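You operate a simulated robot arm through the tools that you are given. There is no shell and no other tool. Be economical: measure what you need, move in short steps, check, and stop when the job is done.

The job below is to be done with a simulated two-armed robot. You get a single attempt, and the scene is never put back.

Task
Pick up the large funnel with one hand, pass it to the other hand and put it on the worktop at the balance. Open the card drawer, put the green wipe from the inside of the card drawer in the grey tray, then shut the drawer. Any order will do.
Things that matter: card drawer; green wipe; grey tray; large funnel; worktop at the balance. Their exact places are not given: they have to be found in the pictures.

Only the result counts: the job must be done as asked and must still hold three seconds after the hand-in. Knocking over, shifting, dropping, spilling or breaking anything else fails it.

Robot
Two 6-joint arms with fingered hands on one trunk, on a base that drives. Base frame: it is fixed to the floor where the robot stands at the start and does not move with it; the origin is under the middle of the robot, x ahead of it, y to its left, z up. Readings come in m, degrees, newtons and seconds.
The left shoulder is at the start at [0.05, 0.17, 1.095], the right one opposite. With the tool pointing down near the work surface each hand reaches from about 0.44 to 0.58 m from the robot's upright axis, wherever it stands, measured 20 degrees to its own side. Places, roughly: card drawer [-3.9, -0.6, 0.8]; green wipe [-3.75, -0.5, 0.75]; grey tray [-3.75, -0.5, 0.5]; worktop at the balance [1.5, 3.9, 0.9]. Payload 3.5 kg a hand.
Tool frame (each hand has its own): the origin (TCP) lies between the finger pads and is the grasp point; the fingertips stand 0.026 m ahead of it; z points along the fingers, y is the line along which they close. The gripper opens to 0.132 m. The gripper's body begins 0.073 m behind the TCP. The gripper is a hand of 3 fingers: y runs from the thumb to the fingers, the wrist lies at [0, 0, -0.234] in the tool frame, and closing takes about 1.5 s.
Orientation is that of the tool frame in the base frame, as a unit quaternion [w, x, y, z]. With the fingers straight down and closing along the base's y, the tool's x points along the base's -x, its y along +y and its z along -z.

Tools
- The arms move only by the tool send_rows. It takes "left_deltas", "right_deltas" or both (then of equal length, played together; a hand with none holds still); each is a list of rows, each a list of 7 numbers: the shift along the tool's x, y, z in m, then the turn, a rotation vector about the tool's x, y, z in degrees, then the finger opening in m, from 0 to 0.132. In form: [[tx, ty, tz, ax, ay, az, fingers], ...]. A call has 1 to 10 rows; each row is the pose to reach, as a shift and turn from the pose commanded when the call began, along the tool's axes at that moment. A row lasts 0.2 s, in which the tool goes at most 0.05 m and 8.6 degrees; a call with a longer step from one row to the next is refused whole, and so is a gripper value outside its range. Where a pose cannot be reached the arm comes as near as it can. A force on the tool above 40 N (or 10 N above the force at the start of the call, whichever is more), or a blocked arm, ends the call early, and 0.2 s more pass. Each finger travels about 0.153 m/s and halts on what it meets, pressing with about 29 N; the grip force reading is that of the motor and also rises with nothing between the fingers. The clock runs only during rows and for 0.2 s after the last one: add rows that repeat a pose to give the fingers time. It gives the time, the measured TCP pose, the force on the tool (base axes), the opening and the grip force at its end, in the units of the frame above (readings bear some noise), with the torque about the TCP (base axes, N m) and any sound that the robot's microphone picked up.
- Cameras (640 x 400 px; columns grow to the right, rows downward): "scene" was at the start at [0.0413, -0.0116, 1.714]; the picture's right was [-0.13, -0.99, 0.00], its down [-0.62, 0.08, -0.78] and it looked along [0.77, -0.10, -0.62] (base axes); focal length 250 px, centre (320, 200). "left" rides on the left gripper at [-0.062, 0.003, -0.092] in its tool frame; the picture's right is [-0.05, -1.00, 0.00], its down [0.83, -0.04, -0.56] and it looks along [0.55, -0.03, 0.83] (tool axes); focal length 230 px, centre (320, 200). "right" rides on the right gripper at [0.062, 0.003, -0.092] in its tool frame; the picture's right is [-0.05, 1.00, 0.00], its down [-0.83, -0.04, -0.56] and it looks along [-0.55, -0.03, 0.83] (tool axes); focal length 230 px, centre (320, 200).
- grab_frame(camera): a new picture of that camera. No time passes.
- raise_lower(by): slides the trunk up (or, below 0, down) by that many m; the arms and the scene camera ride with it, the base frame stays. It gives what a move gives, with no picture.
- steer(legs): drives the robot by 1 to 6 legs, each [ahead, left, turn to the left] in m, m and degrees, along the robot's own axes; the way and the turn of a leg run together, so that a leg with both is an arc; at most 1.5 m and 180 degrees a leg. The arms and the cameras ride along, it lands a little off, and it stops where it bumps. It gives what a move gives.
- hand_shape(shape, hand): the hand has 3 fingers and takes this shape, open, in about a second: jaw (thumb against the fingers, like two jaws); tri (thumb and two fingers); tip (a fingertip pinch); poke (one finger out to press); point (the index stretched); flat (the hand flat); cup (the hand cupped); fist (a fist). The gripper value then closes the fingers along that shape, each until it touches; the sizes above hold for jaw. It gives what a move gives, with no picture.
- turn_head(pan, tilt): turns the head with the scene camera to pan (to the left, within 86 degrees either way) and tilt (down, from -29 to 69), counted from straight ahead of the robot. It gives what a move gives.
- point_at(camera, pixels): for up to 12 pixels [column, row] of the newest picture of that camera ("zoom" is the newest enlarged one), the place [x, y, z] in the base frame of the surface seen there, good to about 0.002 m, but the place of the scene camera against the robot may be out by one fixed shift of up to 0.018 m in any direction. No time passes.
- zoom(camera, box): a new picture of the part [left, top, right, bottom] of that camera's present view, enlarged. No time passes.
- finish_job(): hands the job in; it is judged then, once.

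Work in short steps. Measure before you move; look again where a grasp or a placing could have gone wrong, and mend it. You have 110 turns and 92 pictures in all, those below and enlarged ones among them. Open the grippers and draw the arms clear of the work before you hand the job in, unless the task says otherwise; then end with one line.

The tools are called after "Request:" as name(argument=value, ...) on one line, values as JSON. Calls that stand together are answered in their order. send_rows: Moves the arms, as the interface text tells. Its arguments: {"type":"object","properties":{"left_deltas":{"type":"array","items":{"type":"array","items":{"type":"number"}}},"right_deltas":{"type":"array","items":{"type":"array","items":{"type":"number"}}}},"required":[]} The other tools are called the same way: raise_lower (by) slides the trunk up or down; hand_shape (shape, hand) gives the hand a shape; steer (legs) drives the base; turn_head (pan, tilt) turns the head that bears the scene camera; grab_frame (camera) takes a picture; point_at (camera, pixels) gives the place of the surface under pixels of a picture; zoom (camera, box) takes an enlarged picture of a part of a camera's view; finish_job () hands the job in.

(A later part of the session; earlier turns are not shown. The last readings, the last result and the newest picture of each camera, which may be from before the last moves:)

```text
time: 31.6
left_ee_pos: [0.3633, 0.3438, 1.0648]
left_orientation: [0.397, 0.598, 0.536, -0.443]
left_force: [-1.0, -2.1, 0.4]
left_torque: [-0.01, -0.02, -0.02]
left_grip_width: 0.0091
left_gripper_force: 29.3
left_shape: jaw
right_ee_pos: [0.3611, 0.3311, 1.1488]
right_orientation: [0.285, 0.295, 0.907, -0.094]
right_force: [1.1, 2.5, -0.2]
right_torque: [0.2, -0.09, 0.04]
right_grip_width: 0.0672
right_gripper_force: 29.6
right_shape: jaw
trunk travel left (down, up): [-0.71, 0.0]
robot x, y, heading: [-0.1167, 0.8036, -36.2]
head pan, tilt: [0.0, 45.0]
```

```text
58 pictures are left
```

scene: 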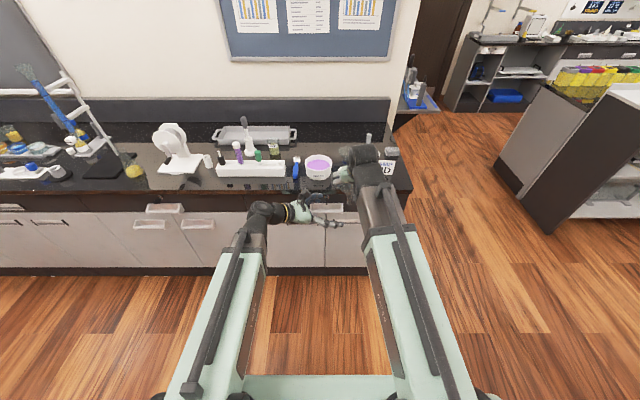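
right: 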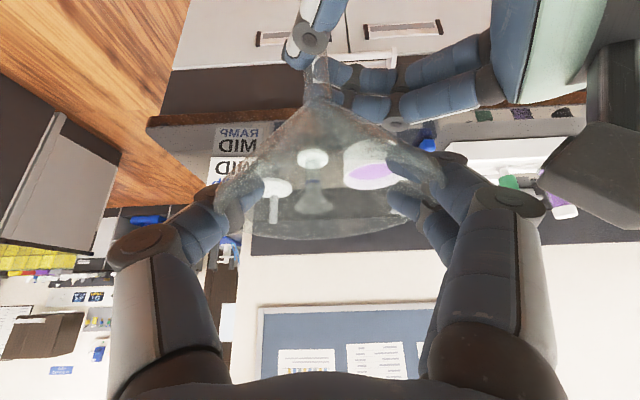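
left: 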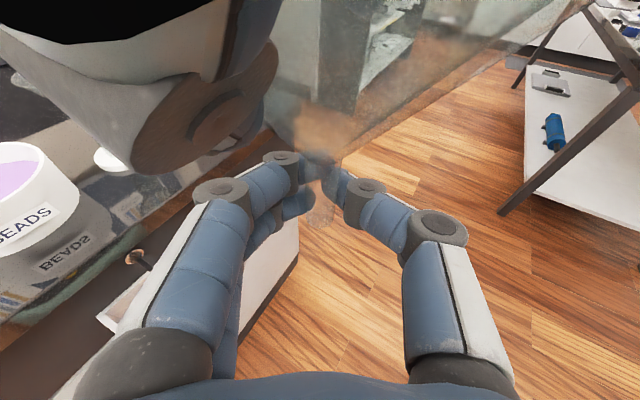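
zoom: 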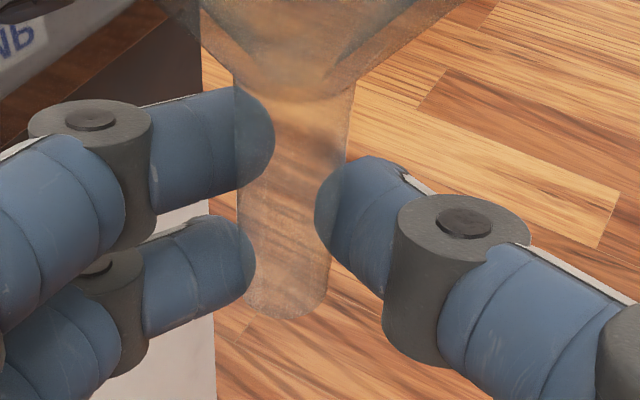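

The funnel is still upright. I open the right hand slowly while the left holds.

Request:
send_rows(right_deltas=[[0, 0, 0, 0, 0, 0, 0.08], [0, 0, 0, 0, 0, 0, 0.09], [0, 0, 0, 0, 0, 0, 0.1], [0, 0, 0, 0, 0, 0, 0.115], [0, 0, 0, 0, 0, 0, 0.132], [0, 0, 0, 0, 0, 0, 0.132]])

Request:
grab_frame(camera="right")

```text
time: 33.0
left_ee_pos: [0.3642, 0.3444, 1.0652]
left_orientation: [0.399, 0.597, 0.538, -0.441]
left_force: [0.2, -0.4, 0.0]
left_torque: [0.01, -0.01, 0.02]
left_grip_width: 0.0093
left_gripper_force: 29.0
left_shape: jaw
right_ee_pos: [0.3618, 0.3323, 1.1499]
right_orientation: [0.286, 0.296, 0.907, -0.093]
right_force: [-0.4, -0.1, -0.7]
right_torque: [0.04, 0.0, 0.02]
right_grip_width: 0.1321
right_gripper_force: 0.0
right_shape: jaw
trunk travel left (down, up): [-0.71, 0.0]
robot x, y, heading: [-0.1154, 0.8038, -36.3]
head pan, tilt: [0.0, 45.0]
```

```text
57 pictures are left
```

right: 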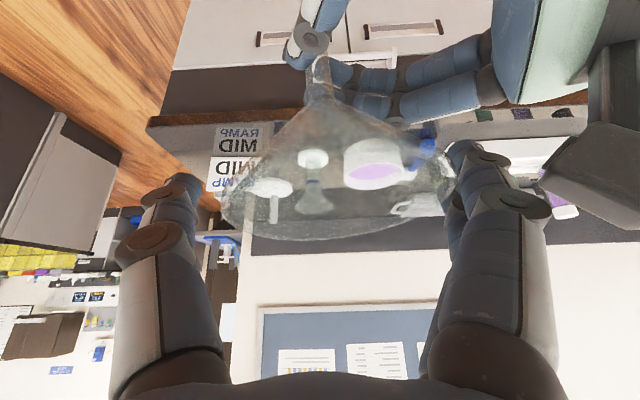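

The left hand alone holds the funnel. I withdraw the right hand upward, nudging +y first to clear the rim.

Request:
send_rows(right_deltas=[[-0.006, 0.006, -0.008, 0, 0, 0, 0.132], [-0.0229, 0.006, -0.0328, 0, 0, 0, 0.132], [-0.0459, 0.006, -0.0655, 0, 0, 0, 0.132], [-0.0688, 0.006, -0.0983, 0, 0, 0, 0.132], [-0.0688, -0.03, -0.0983, 0, 0, 0, 0.132], [-0.0688, -0.07, -0.0983, 0, 0, 0, 0.132], [-0.0688, -0.11, -0.0983, 0, 0, 0, 0.132], [-0.0688, -0.15, -0.0983, 0, 0, 0, 0.132], [-0.0688, -0.15, -0.0983, 0, 0, 0, 0.132]])

Request:
grab_frame(camera="scene")

Request:
zoom(camera="left", box=[200, 0, 460, 240])

```text
time: 35.0
left_ee_pos: [0.3643, 0.3445, 1.0646]
left_orientation: [0.397, 0.598, 0.537, -0.442]
left_force: [0.1, -0.2, -0.3]
left_torque: [0.03, 0.02, -0.02]
left_grip_width: 0.0092
left_gripper_force: 29.7
left_shape: jaw
right_ee_pos: [0.2739, 0.2113, 1.2698]
right_orientation: [0.285, 0.296, 0.907, -0.093]
right_force: [-0.4, 0.2, -0.5]
right_torque: [0.01, 0.01, 0.01]
right_grip_width: 0.1319
right_gripper_force: 0.1
right_shape: jaw
trunk travel left (down, up): [-0.71, 0.0]
robot x, y, heading: [-0.1168, 0.8056, -36.0]
head pan, tilt: [0.0, 45.0]
```

```text
56 pictures are left
```

scene: 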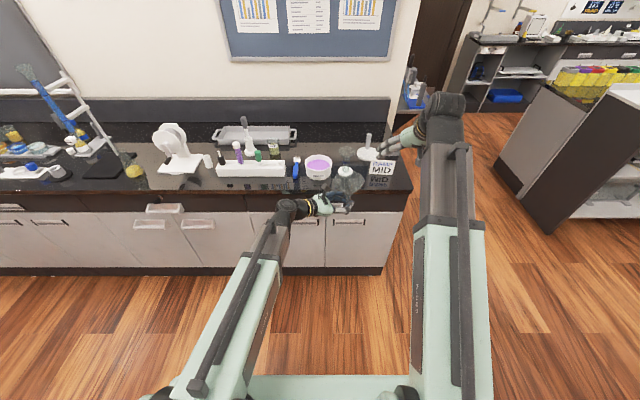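

```text
1.67 times, centred on (330, 120) of left
```

zoom: 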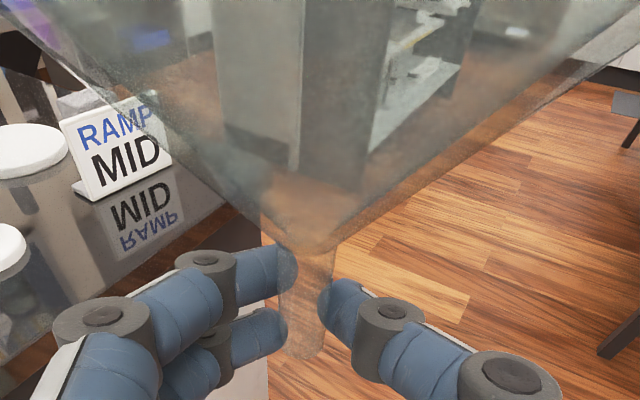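

The left hand holds the funnel securely (slight lean, to be corrected at placing). Now I look left toward the balance area.

Request:
turn_head(pan=86, tilt=25)

Request:
grab_frame(camera="scene")

```text
time: 36.6
left_ee_pos: [0.3632, 0.3439, 1.0655]
left_orientation: [0.397, 0.598, 0.537, -0.442]
left_force: [0.1, 0.6, 0.1]
left_torque: [0.03, 0.03, 0.0]
left_grip_width: 0.0086
left_gripper_force: 28.4
left_shape: jaw
right_ee_pos: [0.2734, 0.2109, 1.2688]
right_orientation: [0.286, 0.295, 0.907, -0.094]
right_force: [-0.5, 0.3, 0.7]
right_torque: [-0.03, 0.0, 0.0]
right_grip_width: 0.1319
right_gripper_force: 0.0
right_shape: jaw
trunk travel left (down, up): [-0.71, 0.0]
robot x, y, heading: [-0.1169, 0.8032, -36.0]
head pan, tilt: [85.9, 25.0]
```

```text
54 pictures are left
```

scene: 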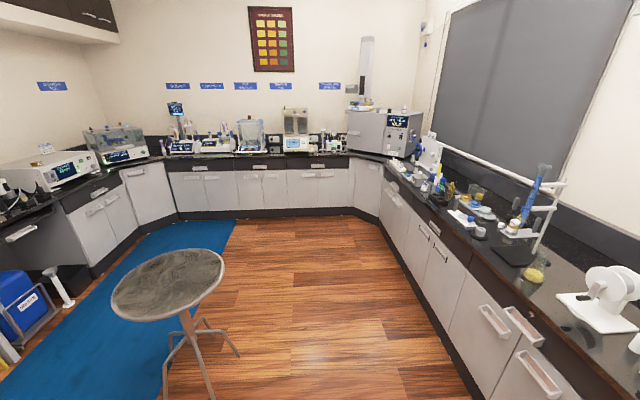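

Far bench has several devices with wall signs. I zoom there to find the balance.

Request:
zoom(camera="scene", box=[150, 75, 350, 200])

Request:
point_at(camera="scene", pixels=[[298, 143], [252, 143], [298, 152], [165, 285], [215, 330], [240, 357], [255, 156], [330, 156], [200, 360]])

```text
3.20 times, centred on (250, 138) of scene
```

zoom: 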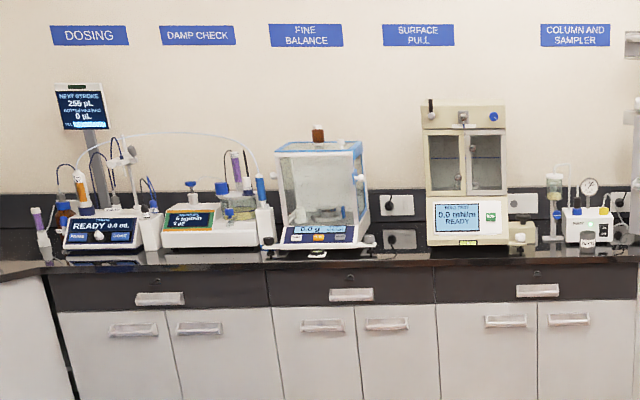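

```text
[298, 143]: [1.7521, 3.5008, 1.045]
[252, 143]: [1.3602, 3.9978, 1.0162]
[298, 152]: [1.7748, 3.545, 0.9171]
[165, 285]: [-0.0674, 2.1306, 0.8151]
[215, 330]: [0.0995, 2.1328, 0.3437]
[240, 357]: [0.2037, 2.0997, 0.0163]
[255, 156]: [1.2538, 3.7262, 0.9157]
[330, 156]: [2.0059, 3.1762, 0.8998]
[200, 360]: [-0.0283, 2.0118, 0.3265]
```

The FINE BALANCE stands near (1.36,4.0), on a bench whose edge is perpendicular to heading 54°. The stool is near (0,2.1); I turn left 90°, shift right, pass the stool and slide left.

Request:
steer(legs=[[0, 0, 90], [0, -0.2, 0], [1.2, 0, 0], [0.75, 0, 0], [0, 0.8, 0]])

Request:
turn_head(pan=0, tilt=35)

Request:
grab_frame(camera="scene")

```text
time: 55.3
left_ee_pos: [0.9884, 3.2299, 1.0641]
left_orientation: [0.594, 0.04, 0.803, -0.029]
left_force: [-0.4, 0.8, -0.1]
left_torque: [0.01, -0.04, -0.01]
left_grip_width: 0.0089
left_gripper_force: 29.5
left_shape: jaw
right_ee_pos: [1.1223, 3.1415, 1.2692]
right_orientation: [0.267, -0.435, 0.849, 0.137]
right_force: [0.0, -0.5, 0.3]
right_torque: [-0.01, -0.02, -0.02]
right_grip_width: 0.1317
right_gripper_force: 0.0
right_shape: jaw
trunk travel left (down, up): [-0.71, 0.0]
robot x, y, heading: [0.5298, 2.7475, 54.4]
head pan, tilt: [85.9, 25.0]
```

```text
time: 56.9
left_ee_pos: [0.9888, 3.2311, 1.0652]
left_orientation: [0.594, 0.039, 0.803, -0.029]
left_force: [0.5, 0.0, 0.4]
left_torque: [0.03, 0.01, 0.0]
left_grip_width: 0.0093
left_gripper_force: 29.1
left_shape: jaw
right_ee_pos: [1.1245, 3.1407, 1.2696]
right_orientation: [0.268, -0.435, 0.849, 0.137]
right_force: [0.3, 0.0, -0.7]
right_torque: [0.01, -0.03, 0.02]
right_grip_width: 0.1321
right_gripper_force: 0.1
right_shape: jaw
trunk travel left (down, up): [-0.71, 0.0]
robot x, y, heading: [0.5319, 2.7478, 54.2]
head pan, tilt: [0.0, 35.0]
```

```text
52 pictures are left
```

scene: 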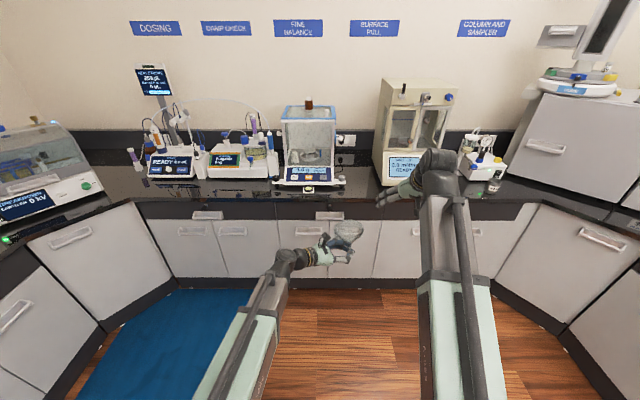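

Good position. I zoom on the balance and measure its free worktop.

Request:
zoom(camera="scene", box=[260, 90, 420, 220])

Request:
point_at(camera="scene", pixels=[[355, 180], [358, 190], [362, 197], [370, 172], [340, 203], [310, 190], [278, 186], [342, 184], [380, 180], [355, 165], [309, 203], [341, 160]])

```text
3.08 times, centred on (340, 155) of scene
```

zoom: 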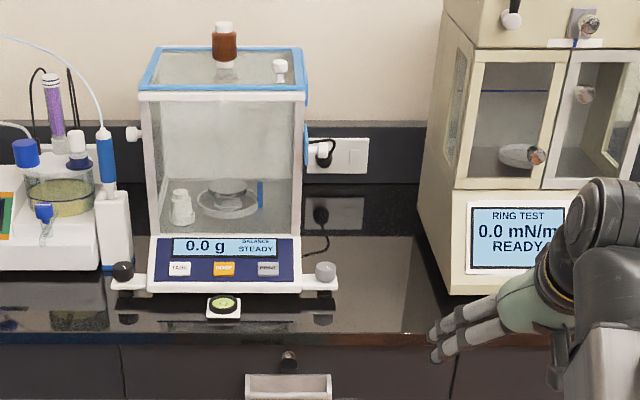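

```text
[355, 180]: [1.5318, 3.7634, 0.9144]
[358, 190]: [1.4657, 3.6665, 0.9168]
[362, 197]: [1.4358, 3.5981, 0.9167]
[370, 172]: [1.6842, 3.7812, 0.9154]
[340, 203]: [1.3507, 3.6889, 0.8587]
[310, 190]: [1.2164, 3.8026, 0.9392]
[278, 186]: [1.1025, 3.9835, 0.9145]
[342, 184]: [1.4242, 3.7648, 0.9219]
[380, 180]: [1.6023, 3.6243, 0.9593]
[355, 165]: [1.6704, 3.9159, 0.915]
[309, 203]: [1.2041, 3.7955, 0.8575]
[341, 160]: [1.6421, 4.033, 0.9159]
```

Free worktop lies just right of the balance (around x 1.49, y 3.69). I yaw the left hand 60° so it points straight ahead for placing clear of the balance.

Request:
send_rows(left_deltas=[[0.0057, 0.0207, -0.0186, -7.18, 0, -2.2, 0.004], [0.0114, 0.0415, -0.0372, -14.35, 0, -4.4, 0.004], [0.0171, 0.0622, -0.0558, -21.53, 0, -6.6, 0.004], [0.0228, 0.083, -0.0745, -28.7, 0, -8.8, 0.004], [0.0284, 0.1037, -0.0931, -35.88, 0, -11.0, 0.004], [0.0341, 0.1244, -0.1117, -43.05, 0, -13.2, 0.004], [0.0398, 0.1452, -0.1303, -50.23, 0, -15.4, 0.004], [0.0455, 0.1659, -0.1489, -57.4, 0, -17.6, 0.004], [0.0455, 0.1659, -0.1489, -57.4, 0, -17.6, 0.004]])

Request:
grab_frame(camera="left")

Request:
zoom(camera="scene", box=[200, 180, 360, 290])

```text
time: 58.9
left_ee_pos: [0.8543, 3.4065, 1.063]
left_orientation: [0.53, -0.36, 0.721, 0.264]
left_force: [-0.1, -0.6, 0.1]
left_torque: [-0.01, -0.01, 0.04]
left_grip_width: 0.009
left_gripper_force: 29.5
left_shape: jaw
left hand out of reach, approached as far as the arm can: row 8, 9
right_ee_pos: [1.1243, 3.1407, 1.2684]
right_orientation: [0.267, -0.436, 0.848, 0.138]
right_force: [0.6, -0.7, 0.5]
right_torque: [-0.01, 0.02, 0.0]
right_grip_width: 0.132
right_gripper_force: 0.1
right_shape: jaw
trunk travel left (down, up): [-0.71, 0.0]
robot x, y, heading: [0.5325, 2.7459, 54.3]
head pan, tilt: [0.0, 35.0]
```

```text
50 pictures are left
```

left: 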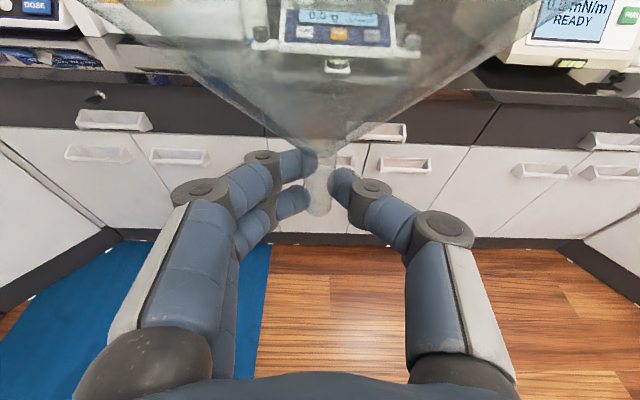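

```text
3.64 times, centred on (280, 235) of scene
```

zoom: 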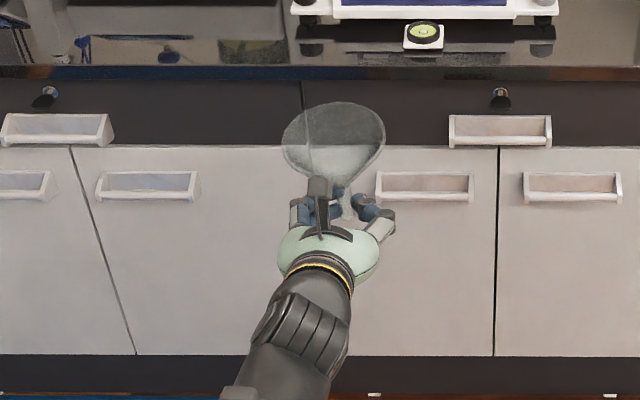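

The funnel leans slightly left. I measure rim heights to quantify the tilt.

Request:
point_at(camera="zoom", pixels=[[285, 145], [287, 155], [384, 130], [383, 140], [335, 104], [315, 107], [360, 106], [334, 176], [350, 172], [318, 172], [347, 210], [347, 200]])

Request:
zoom(camera="left", box=[220, 100, 420, 240])

```text
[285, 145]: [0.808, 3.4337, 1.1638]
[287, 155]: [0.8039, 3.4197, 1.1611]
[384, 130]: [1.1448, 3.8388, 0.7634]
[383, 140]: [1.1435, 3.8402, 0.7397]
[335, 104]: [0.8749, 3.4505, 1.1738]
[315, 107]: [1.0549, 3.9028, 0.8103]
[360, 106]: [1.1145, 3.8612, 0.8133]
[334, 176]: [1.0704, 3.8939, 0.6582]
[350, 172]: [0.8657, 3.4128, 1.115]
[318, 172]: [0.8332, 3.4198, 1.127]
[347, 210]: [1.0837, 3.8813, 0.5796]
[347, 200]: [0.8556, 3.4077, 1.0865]
```

```text
2.86 times, centred on (320, 170) of left
```

zoom: 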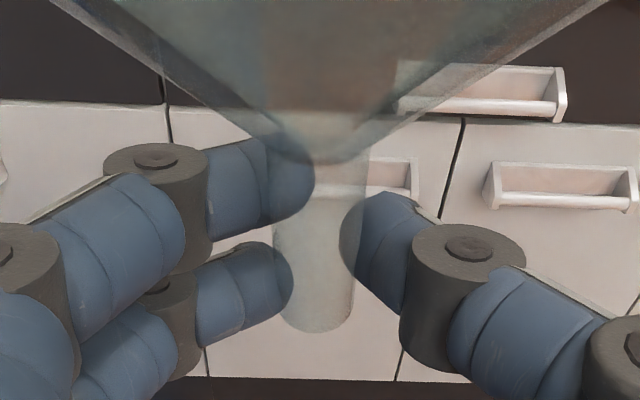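

Measurements hint at a few degrees of lean. I swing the right hand so its camera can view the funnel from the side.

Request:
send_rows(right_deltas=[[0.0127, 0, -0.0089, -4.47, 0, -6.37, 0.132], [0.0255, 0, -0.0178, -8.93, 0, -12.73, 0.132], [0.0382, 0, -0.0268, -13.4, 0, -19.1, 0.132], [0.0509, 0, -0.0357, -17.87, 0, -25.47, 0.132], [0.0637, 0, -0.0446, -22.33, 0, -31.83, 0.132], [0.0764, 0, -0.0535, -26.8, 0, -38.2, 0.132], [0.0891, 0, -0.0625, -31.27, 0, -44.57, 0.132], [0.1019, 0, -0.0714, -35.73, 0, -50.93, 0.132], [0.1146, 0, -0.0803, -40.2, 0, -57.3, 0.132], [0.1146, 0, -0.0803, -40.2, 0, -57.3, 0.132]])

Request:
grab_frame(camera="right")

```text
time: 61.1
left_ee_pos: [0.8538, 3.4075, 1.0627]
left_orientation: [0.529, -0.361, 0.721, 0.265]
left_force: [0.6, -0.3, -0.4]
left_torque: [0.01, -0.01, -0.02]
left_grip_width: 0.0089
left_gripper_force: 29.2
left_shape: jaw
right_ee_pos: [1.043, 3.0258, 1.2693]
right_orientation: [-0.139, 0.844, -0.445, -0.266]
right_force: [-0.3, -0.5, 0.0]
right_torque: [0.02, 0.0, 0.01]
right_grip_width: 0.1319
right_gripper_force: 0.1
right_shape: jaw
trunk travel left (down, up): [-0.71, 0.0]
robot x, y, heading: [0.5304, 2.7455, 54.3]
head pan, tilt: [0.0, 35.0]
```

```text
47 pictures are left
```

right: 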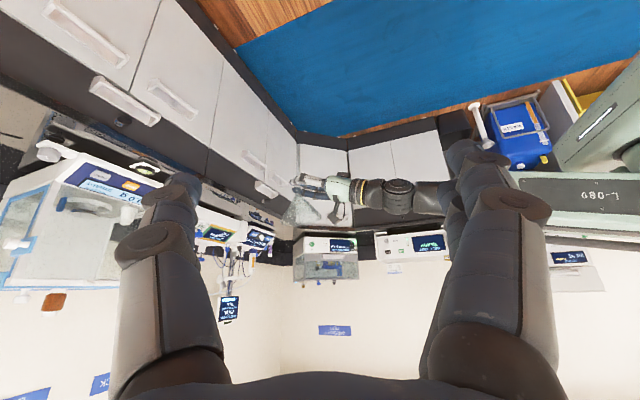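

The (inverted) right view shows the funnel at (310,205) from the side. I zoom there.

Request:
zoom(camera="right", box=[260, 150, 380, 250])

```text
4.00 times, centred on (320, 200) of right
```

zoom: 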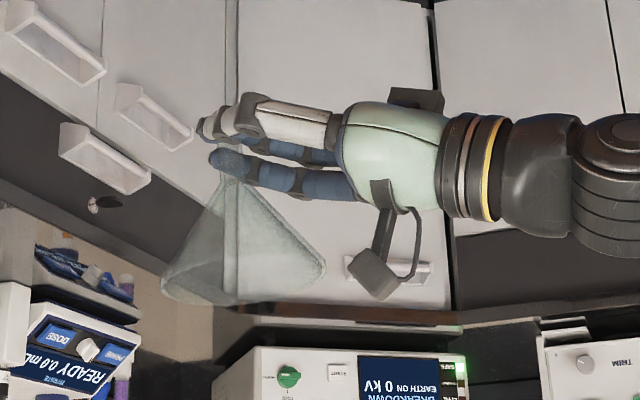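

Side view: funnel leans ~5° back toward the robot (and ~2° left). I pitch the left hand down 5° and roll 2°, then drive to bring it over the spot.

Request:
send_rows(left_deltas=[[0, 0, 0, 0, 2.5, 1, 0.004], [0, 0, 0, 0, 5, 2, 0.004], [0, 0, 0, 0, 5, 2, 0.004]])

Request:
steer(legs=[[0, -0.336, 0], [0.62, 0, 0]])

Request:
grab_frame(camera="scene")

Request:
zoom(camera="right", box=[250, 140, 390, 260])

```text
time: 61.9
left_ee_pos: [0.8542, 3.4067, 1.0633]
left_orientation: [0.493, -0.366, 0.744, 0.265]
left_force: [0.0, 0.0, -0.2]
left_torque: [0.0, -0.01, -0.01]
left_grip_width: 0.0091
left_gripper_force: 28.7
left_shape: jaw
right_ee_pos: [1.0425, 3.0255, 1.2703]
right_orientation: [-0.141, 0.843, -0.446, -0.266]
right_force: [-0.4, 0.1, 0.2]
right_torque: [-0.01, -0.04, -0.02]
right_grip_width: 0.1318
right_gripper_force: 0.0
right_shape: jaw
trunk travel left (down, up): [-0.71, 0.0]
robot x, y, heading: [0.5319, 2.7468, 54.3]
head pan, tilt: [0.0, 35.0]
```

```text
time: 67.2
left_ee_pos: [1.4825, 3.7252, 1.0618]
left_orientation: [0.492, -0.368, 0.743, 0.266]
left_force: [0.5, 0.9, -0.3]
left_torque: [0.0, 0.02, -0.02]
left_grip_width: 0.0092
left_gripper_force: 29.6
left_shape: jaw
right_ee_pos: [1.6741, 3.3456, 1.2693]
right_orientation: [-0.139, 0.844, -0.443, -0.267]
right_force: [-0.1, -0.2, -1.0]
right_torque: [0.0, 0.0, 0.03]
right_grip_width: 0.1319
right_gripper_force: 0.0
right_shape: jaw
trunk travel left (down, up): [-0.71, 0.0]
robot x, y, heading: [1.164, 3.0637, 54.8]
head pan, tilt: [0.0, 35.0]
```

```text
45 pictures are left
```

scene: 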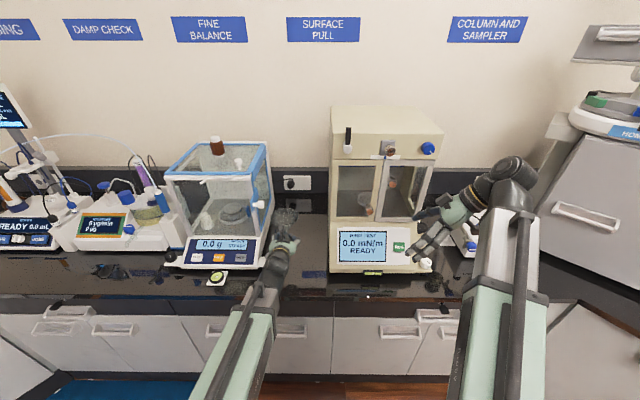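

```text
3.33 times, centred on (320, 200) of right
```

zoom: 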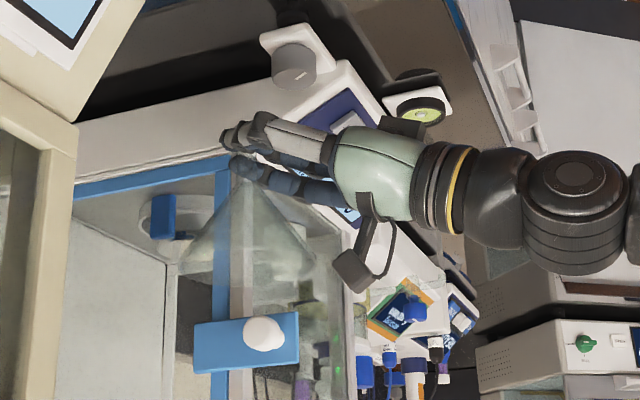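

Nearly upright now (≈2° back). I check the landing spot in the left view and measure table height there.

Request:
grab_frame(camera="left")

Request:
zoom(camera="scene", box=[210, 170, 350, 310])

```text
43 pictures are left
```

left: 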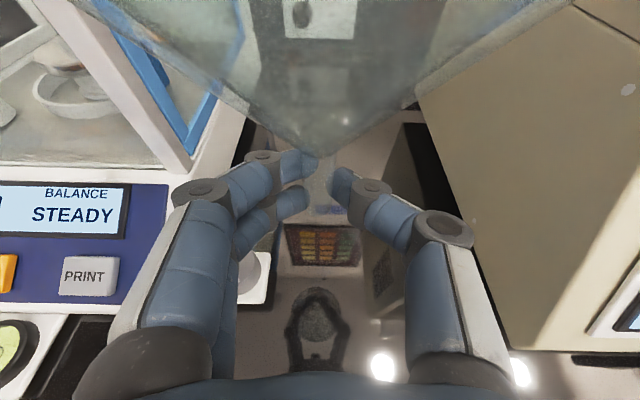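

```text
2.86 times, centred on (280, 240) of scene
```

zoom: 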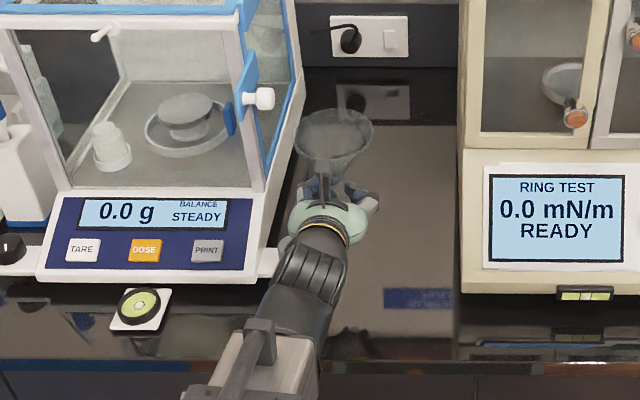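

The balance's levelling knob is close under the left finger side. I measure the gap's sides to centre the hand.

Request:
point_at(camera="zoom", pixels=[[272, 255], [272, 270], [462, 292], [463, 230], [458, 200], [380, 260], [400, 330], [300, 60], [297, 130], [335, 112], [300, 140], [371, 140]])

Request:
point_at(camera="left", pixels=[[258, 258], [262, 290], [440, 150], [470, 230], [510, 330], [320, 270], [365, 355], [400, 240]])

```text
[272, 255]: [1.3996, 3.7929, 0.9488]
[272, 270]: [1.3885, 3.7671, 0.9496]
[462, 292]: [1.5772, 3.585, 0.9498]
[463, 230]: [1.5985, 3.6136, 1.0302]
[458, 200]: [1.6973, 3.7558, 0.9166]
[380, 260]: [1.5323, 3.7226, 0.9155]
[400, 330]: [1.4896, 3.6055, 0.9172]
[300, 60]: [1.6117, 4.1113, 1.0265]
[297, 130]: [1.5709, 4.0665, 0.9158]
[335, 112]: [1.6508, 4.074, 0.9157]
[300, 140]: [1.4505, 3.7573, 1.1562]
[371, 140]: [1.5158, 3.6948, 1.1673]
```

```text
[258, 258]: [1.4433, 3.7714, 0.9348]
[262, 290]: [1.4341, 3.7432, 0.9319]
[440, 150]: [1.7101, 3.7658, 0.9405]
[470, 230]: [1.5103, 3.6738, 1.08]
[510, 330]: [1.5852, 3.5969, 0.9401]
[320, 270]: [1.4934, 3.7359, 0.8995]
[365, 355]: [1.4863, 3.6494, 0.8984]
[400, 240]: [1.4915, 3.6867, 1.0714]
```

Gap runs from the knob (t≈-1.04) to the device (t≈-0.83). I shift 5 cm right to its middle, add 2° of pitch, and descend 0.125 m.

Request:
send_rows(left_deltas=[[0, -0.025, 0, 0, 2, 0, 0.004], [0, -0.05, 0, 0, 2, 0, 0.004], [0.029, -0.05, 0.0117, 0, 2, 0, 0.004], [0.058, -0.05, 0.0234, 0, 2, 0, 0.004], [0.087, -0.05, 0.0352, 0, 2, 0, 0.004], [0.1159, -0.05, 0.0469, 0, 2, 0, 0.004], [0.1159, -0.05, 0.0469, 0, 2, 0, 0.004]])

Request:
grab_frame(camera="left")

Request:
zoom(camera="scene", box=[210, 170, 350, 310])

Request:
zoom(camera="right", box=[220, 120, 380, 240])

```text
time: 68.8
left_ee_pos: [1.5183, 3.6984, 0.9358]
left_orientation: [0.479, -0.372, 0.751, 0.259]
left_force: [-0.3, 0.8, 0.3]
left_torque: [-0.04, -0.03, -0.01]
left_grip_width: 0.009
left_gripper_force: 28.7
left_shape: jaw
right_ee_pos: [1.6731, 3.3444, 1.2692]
right_orientation: [-0.138, 0.844, -0.444, -0.267]
right_force: [-0.3, -0.2, 0.1]
right_torque: [0.0, -0.04, 0.0]
right_grip_width: 0.1322
right_gripper_force: 0.1
right_shape: jaw
trunk travel left (down, up): [-0.71, 0.0]
robot x, y, heading: [1.1609, 3.0635, 54.5]
head pan, tilt: [0.0, 35.0]
```

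```text
41 pictures are left
```

left: 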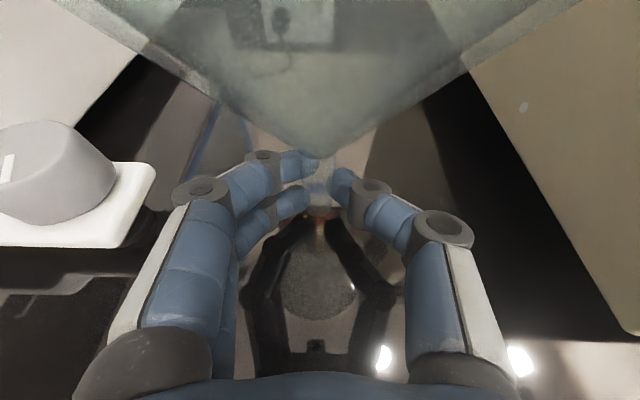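

```text
2.86 times, centred on (280, 240) of scene
```

zoom: 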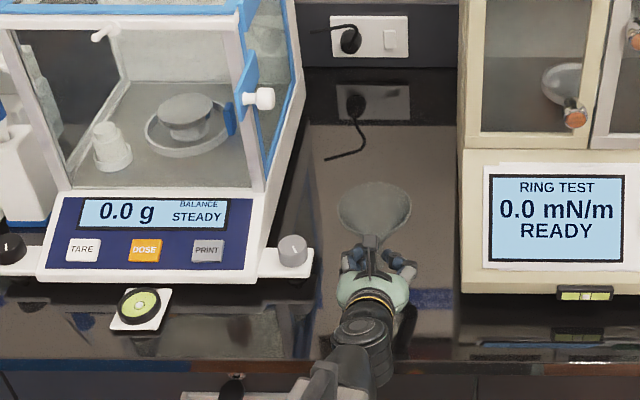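

```text
3.33 times, centred on (300, 180) of right
```

zoom: 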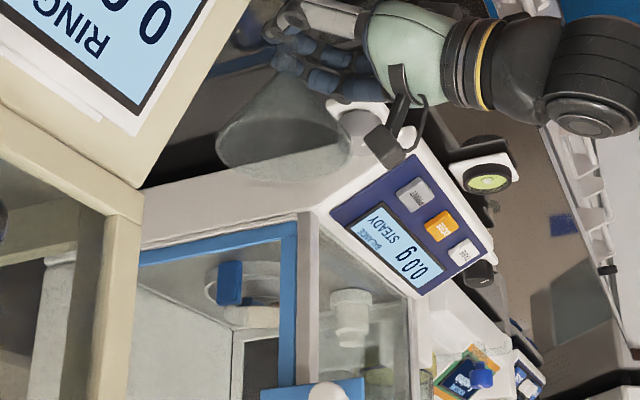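

The funnel sits centred in the gap, laterally upright. I measure near/far/left/right rim heights to judge the fore-aft tilt.

Request:
zoom(camera="scene", box=[280, 220, 340, 270])

```text
8.00 times, centred on (310, 245) of scene
```

zoom: 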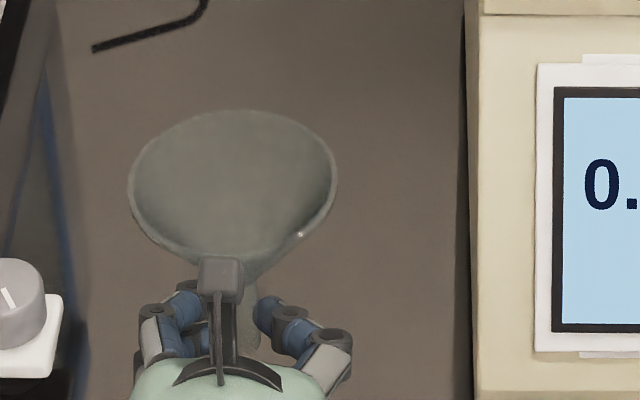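

Scene rim suggests it leans left by a few degrees. I sample rim points on this zoom.

Request:
point_at(camera="zoom", pixels=[[240, 113], [260, 114], [215, 114], [132, 188], [134, 175], [333, 172], [331, 190], [300, 236], [150, 232], [175, 247], [320, 210], [258, 345]])

```text
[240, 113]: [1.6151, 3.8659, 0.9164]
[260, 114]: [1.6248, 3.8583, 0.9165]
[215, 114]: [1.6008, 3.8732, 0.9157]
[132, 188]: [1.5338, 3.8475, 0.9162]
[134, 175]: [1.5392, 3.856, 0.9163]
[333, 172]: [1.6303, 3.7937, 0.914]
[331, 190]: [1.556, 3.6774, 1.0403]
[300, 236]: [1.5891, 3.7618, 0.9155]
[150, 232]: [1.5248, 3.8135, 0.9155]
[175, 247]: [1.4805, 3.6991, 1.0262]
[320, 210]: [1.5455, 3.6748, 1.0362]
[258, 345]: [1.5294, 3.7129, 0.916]
```

Right rim is higher than left: lean of roughly 5–7° to the left. I roll the hand 5° to correct and re-check.

Request:
send_rows(left_deltas=[[0, 0, 0, 0, 0, 2.5, 0.004], [0, 0, 0, 0, 0, 5, 0.004], [0, 0, 0, 0, 0, 5, 0.004]])

Request:
zoom(camera="scene", box=[280, 220, 340, 270])

Request:
zoom(camera="left", box=[200, 60, 440, 240])

```text
time: 69.6
left_ee_pos: [1.5188, 3.6987, 0.9352]
left_orientation: [0.468, -0.338, 0.767, 0.279]
left_force: [0.6, 0.6, 0.6]
left_torque: [0.03, 0.02, -0.02]
left_grip_width: 0.009
left_gripper_force: 29.5
left_shape: jaw
right_ee_pos: [1.6735, 3.3442, 1.2687]
right_orientation: [-0.139, 0.845, -0.443, -0.267]
right_force: [1.2, 0.7, -0.2]
right_torque: [0.0, 0.02, -0.02]
right_grip_width: 0.1319
right_gripper_force: 0.0
right_shape: jaw
trunk travel left (down, up): [-0.71, 0.0]
robot x, y, heading: [1.1641, 3.0653, 54.6]
head pan, tilt: [0.0, 35.0]
```

```text
8.00 times, centred on (310, 245) of scene
```

zoom: 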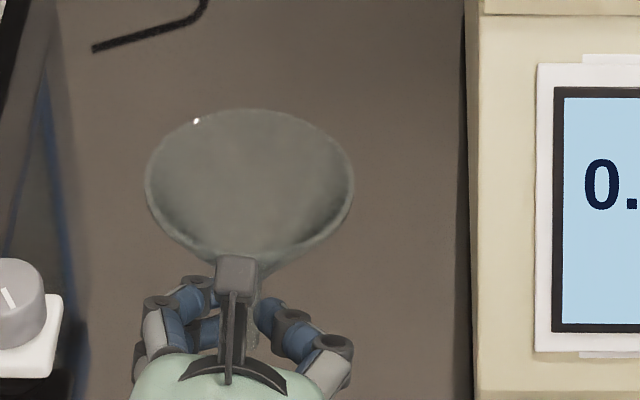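

```text
2.22 times, centred on (320, 150) of left
```

zoom: 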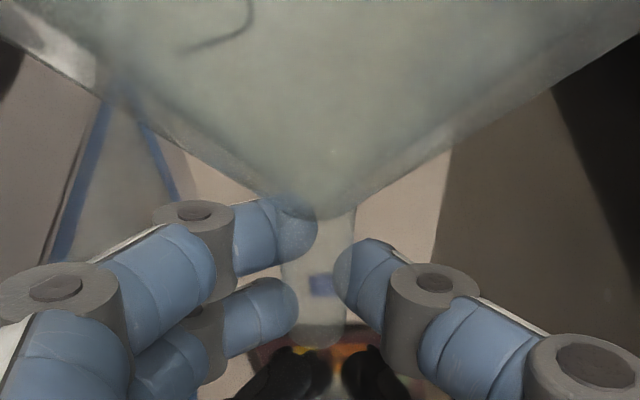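

Now upright within ~2°. I lower in small steps, watching for contact force.

Request:
send_rows(left_deltas=[[0.0027, -0.0003, 0.0012, 0, 0, 0, 0.004], [0.0054, -0.0007, 0.0024, 0, 0, 0, 0.004], [0.0073, -0.0009, 0.0032, 0, 0, 0, 0.004], [0.0073, -0.0009, 0.0032, 0, 0, 0, 0.004]])

Request:
zoom(camera="left", box=[260, 140, 380, 240])

```text
time: 70.6
left_ee_pos: [1.5189, 3.6984, 0.9281]
left_orientation: [0.467, -0.34, 0.767, 0.28]
left_force: [0.1, -0.3, 0.8]
left_torque: [-0.04, 0.0, -0.03]
left_grip_width: 0.009
left_gripper_force: 28.5
left_shape: jaw
right_ee_pos: [1.6743, 3.3441, 1.2701]
right_orientation: [-0.14, 0.844, -0.443, -0.266]
right_force: [-0.3, 0.0, -0.1]
right_torque: [-0.02, 0.02, 0.03]
right_grip_width: 0.132
right_gripper_force: 0.0
right_shape: jaw
trunk travel left (down, up): [-0.71, 0.0]
robot x, y, heading: [1.1634, 3.0624, 54.8]
head pan, tilt: [0.0, 35.0]
```

```text
4.00 times, centred on (320, 190) of left
```

zoom: 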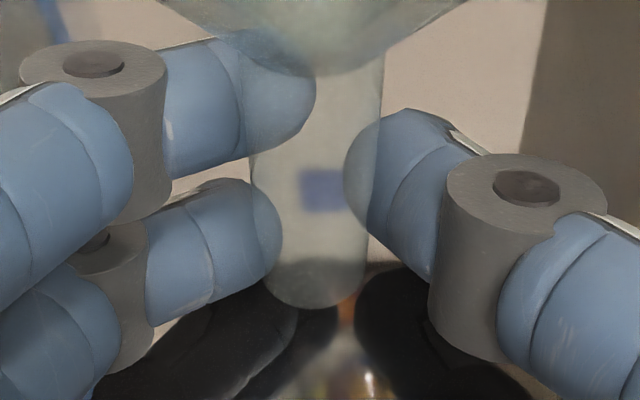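

No contact yet. Another 4 mm.

Request:
send_rows(left_deltas=[[0.0018, -0.0002, 0.0008, 0, 0, 0, 0.004], [0.0036, -0.0004, 0.0016, 0, 0, 0, 0.004], [0.0036, -0.0004, 0.0016, 0, 0, 0, 0.004]])

```text
time: 71.4
left_ee_pos: [1.5197, 3.6972, 0.9253]
left_orientation: [0.466, -0.339, 0.768, 0.279]
left_force: [-0.2, 0.8, -0.6]
left_torque: [0.03, 0.04, 0.0]
left_grip_width: 0.009
left_gripper_force: 29.3
left_shape: jaw
right_ee_pos: [1.6726, 3.3444, 1.2691]
right_orientation: [-0.139, 0.845, -0.443, -0.266]
right_force: [0.3, -0.4, 0.0]
right_torque: [-0.01, 0.0, -0.02]
right_grip_width: 0.1319
right_gripper_force: 0.1
right_shape: jaw
trunk travel left (down, up): [-0.71, 0.0]
robot x, y, heading: [1.1657, 3.0648, 54.6]
head pan, tilt: [0.0, 35.0]
```

Still none; another 3 mm in fine rows.

Request:
send_rows(left_deltas=[[0.0009, -0.0001, 0.0004, 0, 0, 0, 0.004], [0.0018, -0.0002, 0.0008, 0, 0, 0, 0.004], [0.0027, -0.0003, 0.0012, 0, 0, 0, 0.004], [0.0027, -0.0003, 0.0012, 0, 0, 0, 0.004]])

Request:
zoom(camera="left", box=[260, 140, 380, 240])

```text
time: 72.4
left_ee_pos: [1.519, 3.697, 0.9238]
left_orientation: [0.466, -0.338, 0.768, 0.279]
left_force: [1.2, 3.3, 18.1]
left_torque: [0.55, -0.03, -0.05]
left_grip_width: 0.0092
left_gripper_force: 29.0
left_shape: jaw
right_ee_pos: [1.6729, 3.3439, 1.2701]
right_orientation: [-0.14, 0.844, -0.444, -0.266]
right_force: [-0.5, 0.3, 0.2]
right_torque: [0.02, 0.0, 0.01]
right_grip_width: 0.132
right_gripper_force: 0.0
right_shape: jaw
trunk travel left (down, up): [-0.71, 0.0]
robot x, y, heading: [1.1648, 3.0627, 54.4]
head pan, tilt: [0.0, 35.0]
```

```text
4.00 times, centred on (320, 190) of left
```

zoom: 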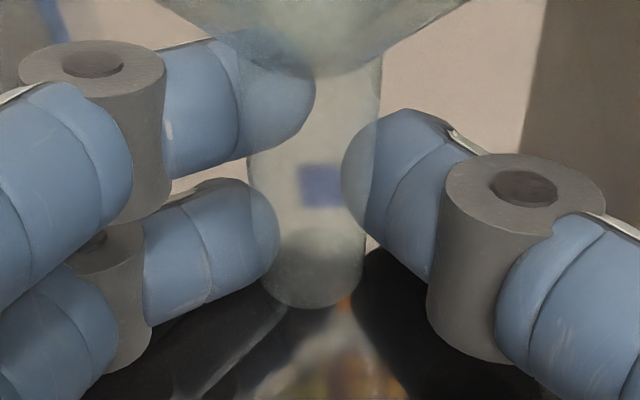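

Contact (18 N). The stem bottom is at table level (~0.899). I ease up 1 mm and open the fingers slowly.

Request:
send_rows(left_deltas=[[-0.0009, 0.0001, -0.0004, 0, 0, 0, 0.004], [-0.0009, 0.0001, -0.0004, 0, 0, 0, 0.009], [-0.0009, 0.0001, -0.0004, 0, 0, 0, 0.012], [-0.0009, 0.0001, -0.0004, 0, 0, 0, 0.016], [-0.0009, 0.0001, -0.0004, 0, 0, 0, 0.02], [-0.0009, 0.0001, -0.0004, 0, 0, 0, 0.026], [-0.0009, 0.0001, -0.0004, 0, 0, 0, 0.034], [-0.0009, 0.0001, -0.0004, 0, 0, 0, 0.044], [-0.0009, 0.0001, -0.0004, 0, 0, 0, 0.054], [-0.0009, 0.0001, -0.0004, 0, 0, 0, 0.06]])

Request:
grab_frame(camera="left")

```text
time: 74.6
left_ee_pos: [1.5197, 3.6978, 0.9218]
left_orientation: [0.466, -0.34, 0.768, 0.279]
left_force: [-1.9, -0.3, -0.1]
left_torque: [-0.01, 0.05, 0.02]
left_grip_width: 0.0588
left_gripper_force: 0.0
left_shape: jaw
right_ee_pos: [1.673, 3.3453, 1.268]
right_orientation: [-0.139, 0.844, -0.444, -0.266]
right_force: [0.1, 1.2, 0.2]
right_torque: [-0.01, 0.01, 0.02]
right_grip_width: 0.132
right_gripper_force: 0.1
right_shape: jaw
trunk travel left (down, up): [-0.71, 0.0]
robot x, y, heading: [1.16, 3.0642, 54.6]
head pan, tilt: [0.0, 35.0]
```

```text
33 pictures are left
```

left: 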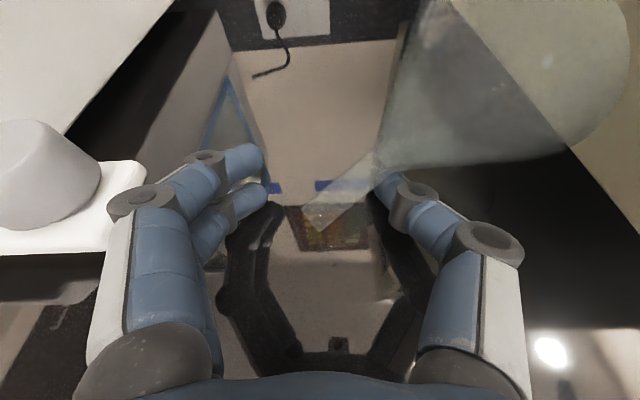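

The funnel toppled toward the right thumb, still between the fingers. I close again to bring the stem back upright in the grip.

Request:
send_rows(left_deltas=[[0, 0, 0, 0, 0, 0, 0.052], [0, 0, 0, 0, 0, 0, 0.044], [0, 0, 0, 0, 0, 0, 0.036], [0, 0, 0, 0, 0, 0, 0.028], [0, 0, 0, 0, 0, 0, 0.02], [0, 0, 0, 0, 0, 0, 0.012], [0, 0, 0, 0, 0, 0, 0.004], [0, 0, 0, 0, 0, 0, 0.004], [0, 0, 0, 0, 0, 0, 0.004]])

Request:
grab_frame(camera="left")

```text
time: 76.6
left_ee_pos: [1.5196, 3.6975, 0.9237]
left_orientation: [0.466, -0.34, 0.767, 0.28]
left_force: [-0.3, 3.1, 9.0]
left_torque: [0.24, -0.04, 0.02]
left_grip_width: 0.0076
left_gripper_force: 28.7
left_shape: jaw
right_ee_pos: [1.6724, 3.3445, 1.2699]
right_orientation: [-0.14, 0.844, -0.444, -0.265]
right_force: [-0.2, -0.5, 0.9]
right_torque: [0.0, 0.01, 0.02]
right_grip_width: 0.1319
right_gripper_force: 0.0
right_shape: jaw
trunk travel left (down, up): [-0.71, 0.0]
robot x, y, heading: [1.1654, 3.0646, 54.5]
head pan, tilt: [0.0, 35.0]
```

```text
32 pictures are left
```

left: 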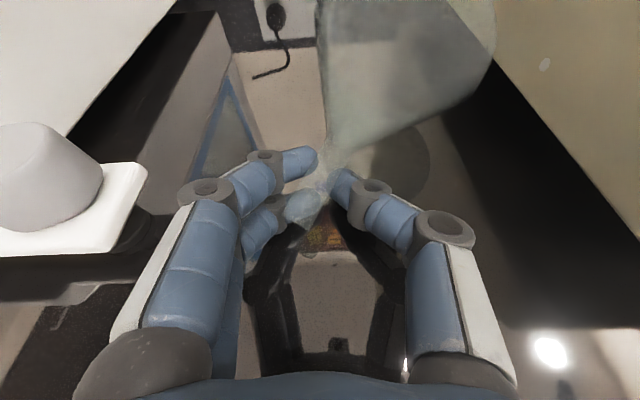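

It's now held leaning right about 28°, so upright on the tiny stem isn't practical; I'll lay it down gently on its side instead. First I raise it 0.13 m straight up.

Request:
send_rows(left_deltas=[[-0.0294, 0.0037, -0.0133, 0, 0, 0, 0.0], [-0.0588, 0.0073, -0.0265, 0, 0, 0, 0.0], [-0.0883, 0.011, -0.0398, 0, 0, 0, 0.0], [-0.1177, 0.0147, -0.053, 0, 0, 0, 0.0], [-0.1177, 0.0147, -0.053, 0, 0, 0, 0.0]])

Request:
grab_frame(camera="left")

Request:
zoom(camera="scene", box=[250, 170, 370, 270])

```text
time: 77.8
left_ee_pos: [1.5199, 3.6979, 1.0527]
left_orientation: [0.467, -0.34, 0.767, 0.281]
left_force: [-0.8, 0.1, -1.2]
left_torque: [-0.01, 0.04, -0.02]
left_grip_width: 0.0059
left_gripper_force: 29.0
left_shape: jaw
right_ee_pos: [1.6745, 3.3445, 1.2691]
right_orientation: [-0.139, 0.844, -0.444, -0.266]
right_force: [1.4, 1.0, 0.1]
right_torque: [0.0, -0.01, -0.04]
right_grip_width: 0.1318
right_gripper_force: 0.1
right_shape: jaw
trunk travel left (down, up): [-0.71, 0.0]
robot x, y, heading: [1.1631, 3.0615, 54.9]
head pan, tilt: [0.0, 35.0]
```

```text
31 pictures are left
```

left: 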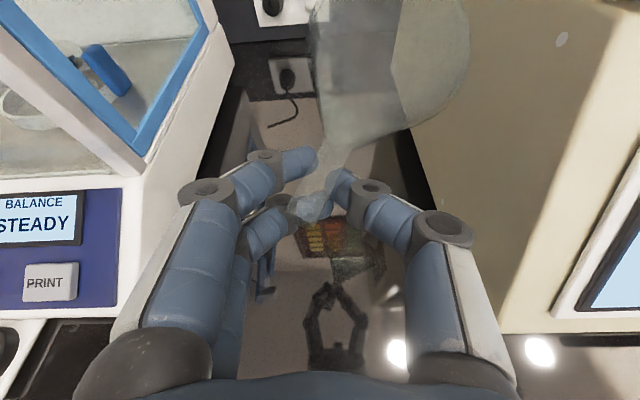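

```text
4.00 times, centred on (310, 220) of scene
```

zoom: 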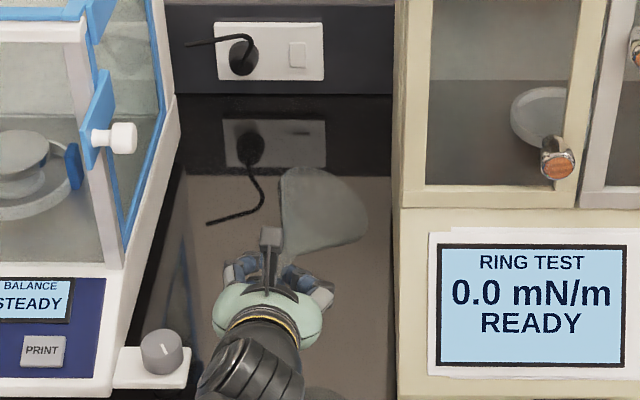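

The funnel is still held, leaning right/forward. I measure its current axis.

Request:
point_at(camera="zoom", pixels=[[292, 172], [300, 180], [330, 180], [350, 200], [360, 232], [340, 242], [320, 215], [310, 245], [290, 245], [285, 215], [345, 220], [310, 200]])

Request:
point_at(camera="left", pixels=[[322, 30], [322, 100], [320, 150], [345, 140], [400, 120], [440, 110], [468, 60], [320, 190], [400, 60], [360, 100], [320, 210], [380, 125]])

```text
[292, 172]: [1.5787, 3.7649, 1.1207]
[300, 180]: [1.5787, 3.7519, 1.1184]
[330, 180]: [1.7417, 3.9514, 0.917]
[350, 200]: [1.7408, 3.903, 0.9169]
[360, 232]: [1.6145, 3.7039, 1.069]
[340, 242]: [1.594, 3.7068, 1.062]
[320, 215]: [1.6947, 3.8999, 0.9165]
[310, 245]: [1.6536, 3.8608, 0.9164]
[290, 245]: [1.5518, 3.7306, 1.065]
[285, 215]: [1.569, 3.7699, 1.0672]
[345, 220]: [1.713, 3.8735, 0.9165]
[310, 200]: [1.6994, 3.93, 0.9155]
```

```text
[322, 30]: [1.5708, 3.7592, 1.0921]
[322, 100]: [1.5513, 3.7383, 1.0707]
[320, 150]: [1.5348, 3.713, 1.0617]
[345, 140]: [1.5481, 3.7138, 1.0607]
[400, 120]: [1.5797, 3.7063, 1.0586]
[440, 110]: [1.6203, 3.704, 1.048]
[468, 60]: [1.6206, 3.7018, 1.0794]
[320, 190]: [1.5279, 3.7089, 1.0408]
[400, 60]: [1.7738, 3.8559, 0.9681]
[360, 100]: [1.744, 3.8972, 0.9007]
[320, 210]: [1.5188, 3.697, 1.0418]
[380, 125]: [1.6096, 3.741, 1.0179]
```

The funnel's axis is already ~25° from horizontal — practically its lying pose. I shift 1.5 cm left and lower it back to the worktop.

Request:
send_rows(left_deltas=[[0.0018, 0.0149, 0, 0, 0, 0, 0.0], [0.0295, 0.0114, 0.0125, 0, 0, 0, 0.0], [0.0575, 0.008, 0.025, 0, 0, 0, 0.0], [0.0855, 0.0044, 0.038, 0, 0, 0, 0.0], [0.106, 0.002, 0.047, 0, 0, 0, 0.0], [0.1149, 0.0008, 0.051, 0, 0, 0, 0.0], [0.1149, 0.0008, 0.051, 0, 0, 0, 0.0]])

Request:
grab_frame(camera="left")

```text
time: 79.4
left_ee_pos: [1.5067, 3.7058, 0.9266]
left_orientation: [0.468, -0.339, 0.767, 0.28]
left_force: [-1.4, -0.3, 1.8]
left_torque: [0.1, -0.17, -0.03]
left_grip_width: 0.0055
left_gripper_force: 28.9
left_shape: jaw
right_ee_pos: [1.6725, 3.3445, 1.2689]
right_orientation: [-0.141, 0.844, -0.444, -0.266]
right_force: [0.3, -0.3, -0.3]
right_torque: [0.02, 0.01, 0.01]
right_grip_width: 0.1318
right_gripper_force: 0.1
right_shape: jaw
trunk travel left (down, up): [-0.71, 0.0]
robot x, y, heading: [1.1652, 3.0636, 54.6]
head pan, tilt: [0.0, 35.0]
```

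```text
29 pictures are left
```

left: 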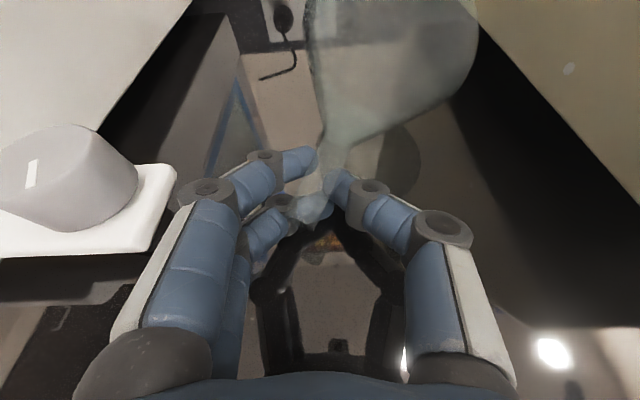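

The rim touches lightly. I lower 3 mm more, open a little, and slide the fingers back off the stem's end.

Request:
send_rows(left_deltas=[[0.0027, -0.0003, 0.0012, 0, 0, 0, 0.0], [0.0027, -0.0003, 0.0012, 0, 0, 0, 0.008], [0.0027, -0.0003, 0.0012, 0, 0, 0, 0.014], [0.0027, -0.0003, 0.0012, 0, 0, 0, 0.02], [0.0027, -0.0003, 0.0012, 0, 0, 0, 0.026], [0.0027, -0.0003, 0.0012, 0, 0, 0, 0.03], [0.0108, -0.0012, -0.017, 0, 0, 0, 0.03], [0.0189, -0.002, -0.0353, 0, 0, 0, 0.03], [0.027, -0.0029, -0.0535, 0, 0, 0, 0.03], [0.027, -0.0029, -0.0535, 0, 0, 0, 0.03]])

Request:
grab_frame(camera="left")

```text
time: 81.6
left_ee_pos: [1.4759, 3.6627, 0.9389]
left_orientation: [0.461, -0.34, 0.772, 0.276]
left_force: [-0.3, -0.8, 0.1]
left_torque: [-0.06, 0.0, 0.01]
left_grip_width: 0.0296
left_gripper_force: 0.1
left_shape: jaw
left hand out of reach, approached as far as the arm can: row 8, 9, 10
right_ee_pos: [1.6732, 3.3451, 1.2685]
right_orientation: [-0.14, 0.844, -0.444, -0.266]
right_force: [0.6, -0.6, 0.1]
right_torque: [0.0, 0.0, 0.02]
right_grip_width: 0.132
right_gripper_force: 0.1
right_shape: jaw
trunk travel left (down, up): [-0.71, 0.0]
robot x, y, heading: [1.1608, 3.0632, 54.3]
head pan, tilt: [0.0, 35.0]
```

```text
28 pictures are left
```

left: 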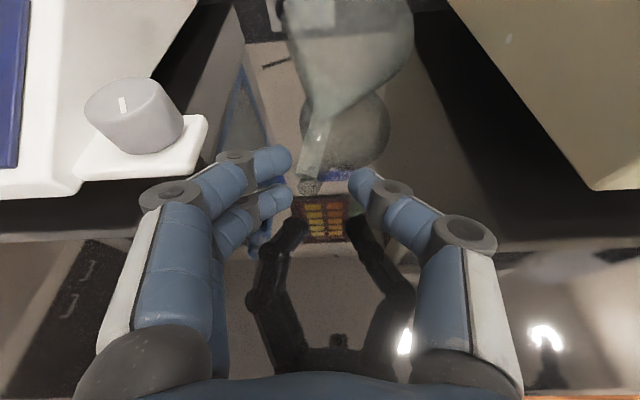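

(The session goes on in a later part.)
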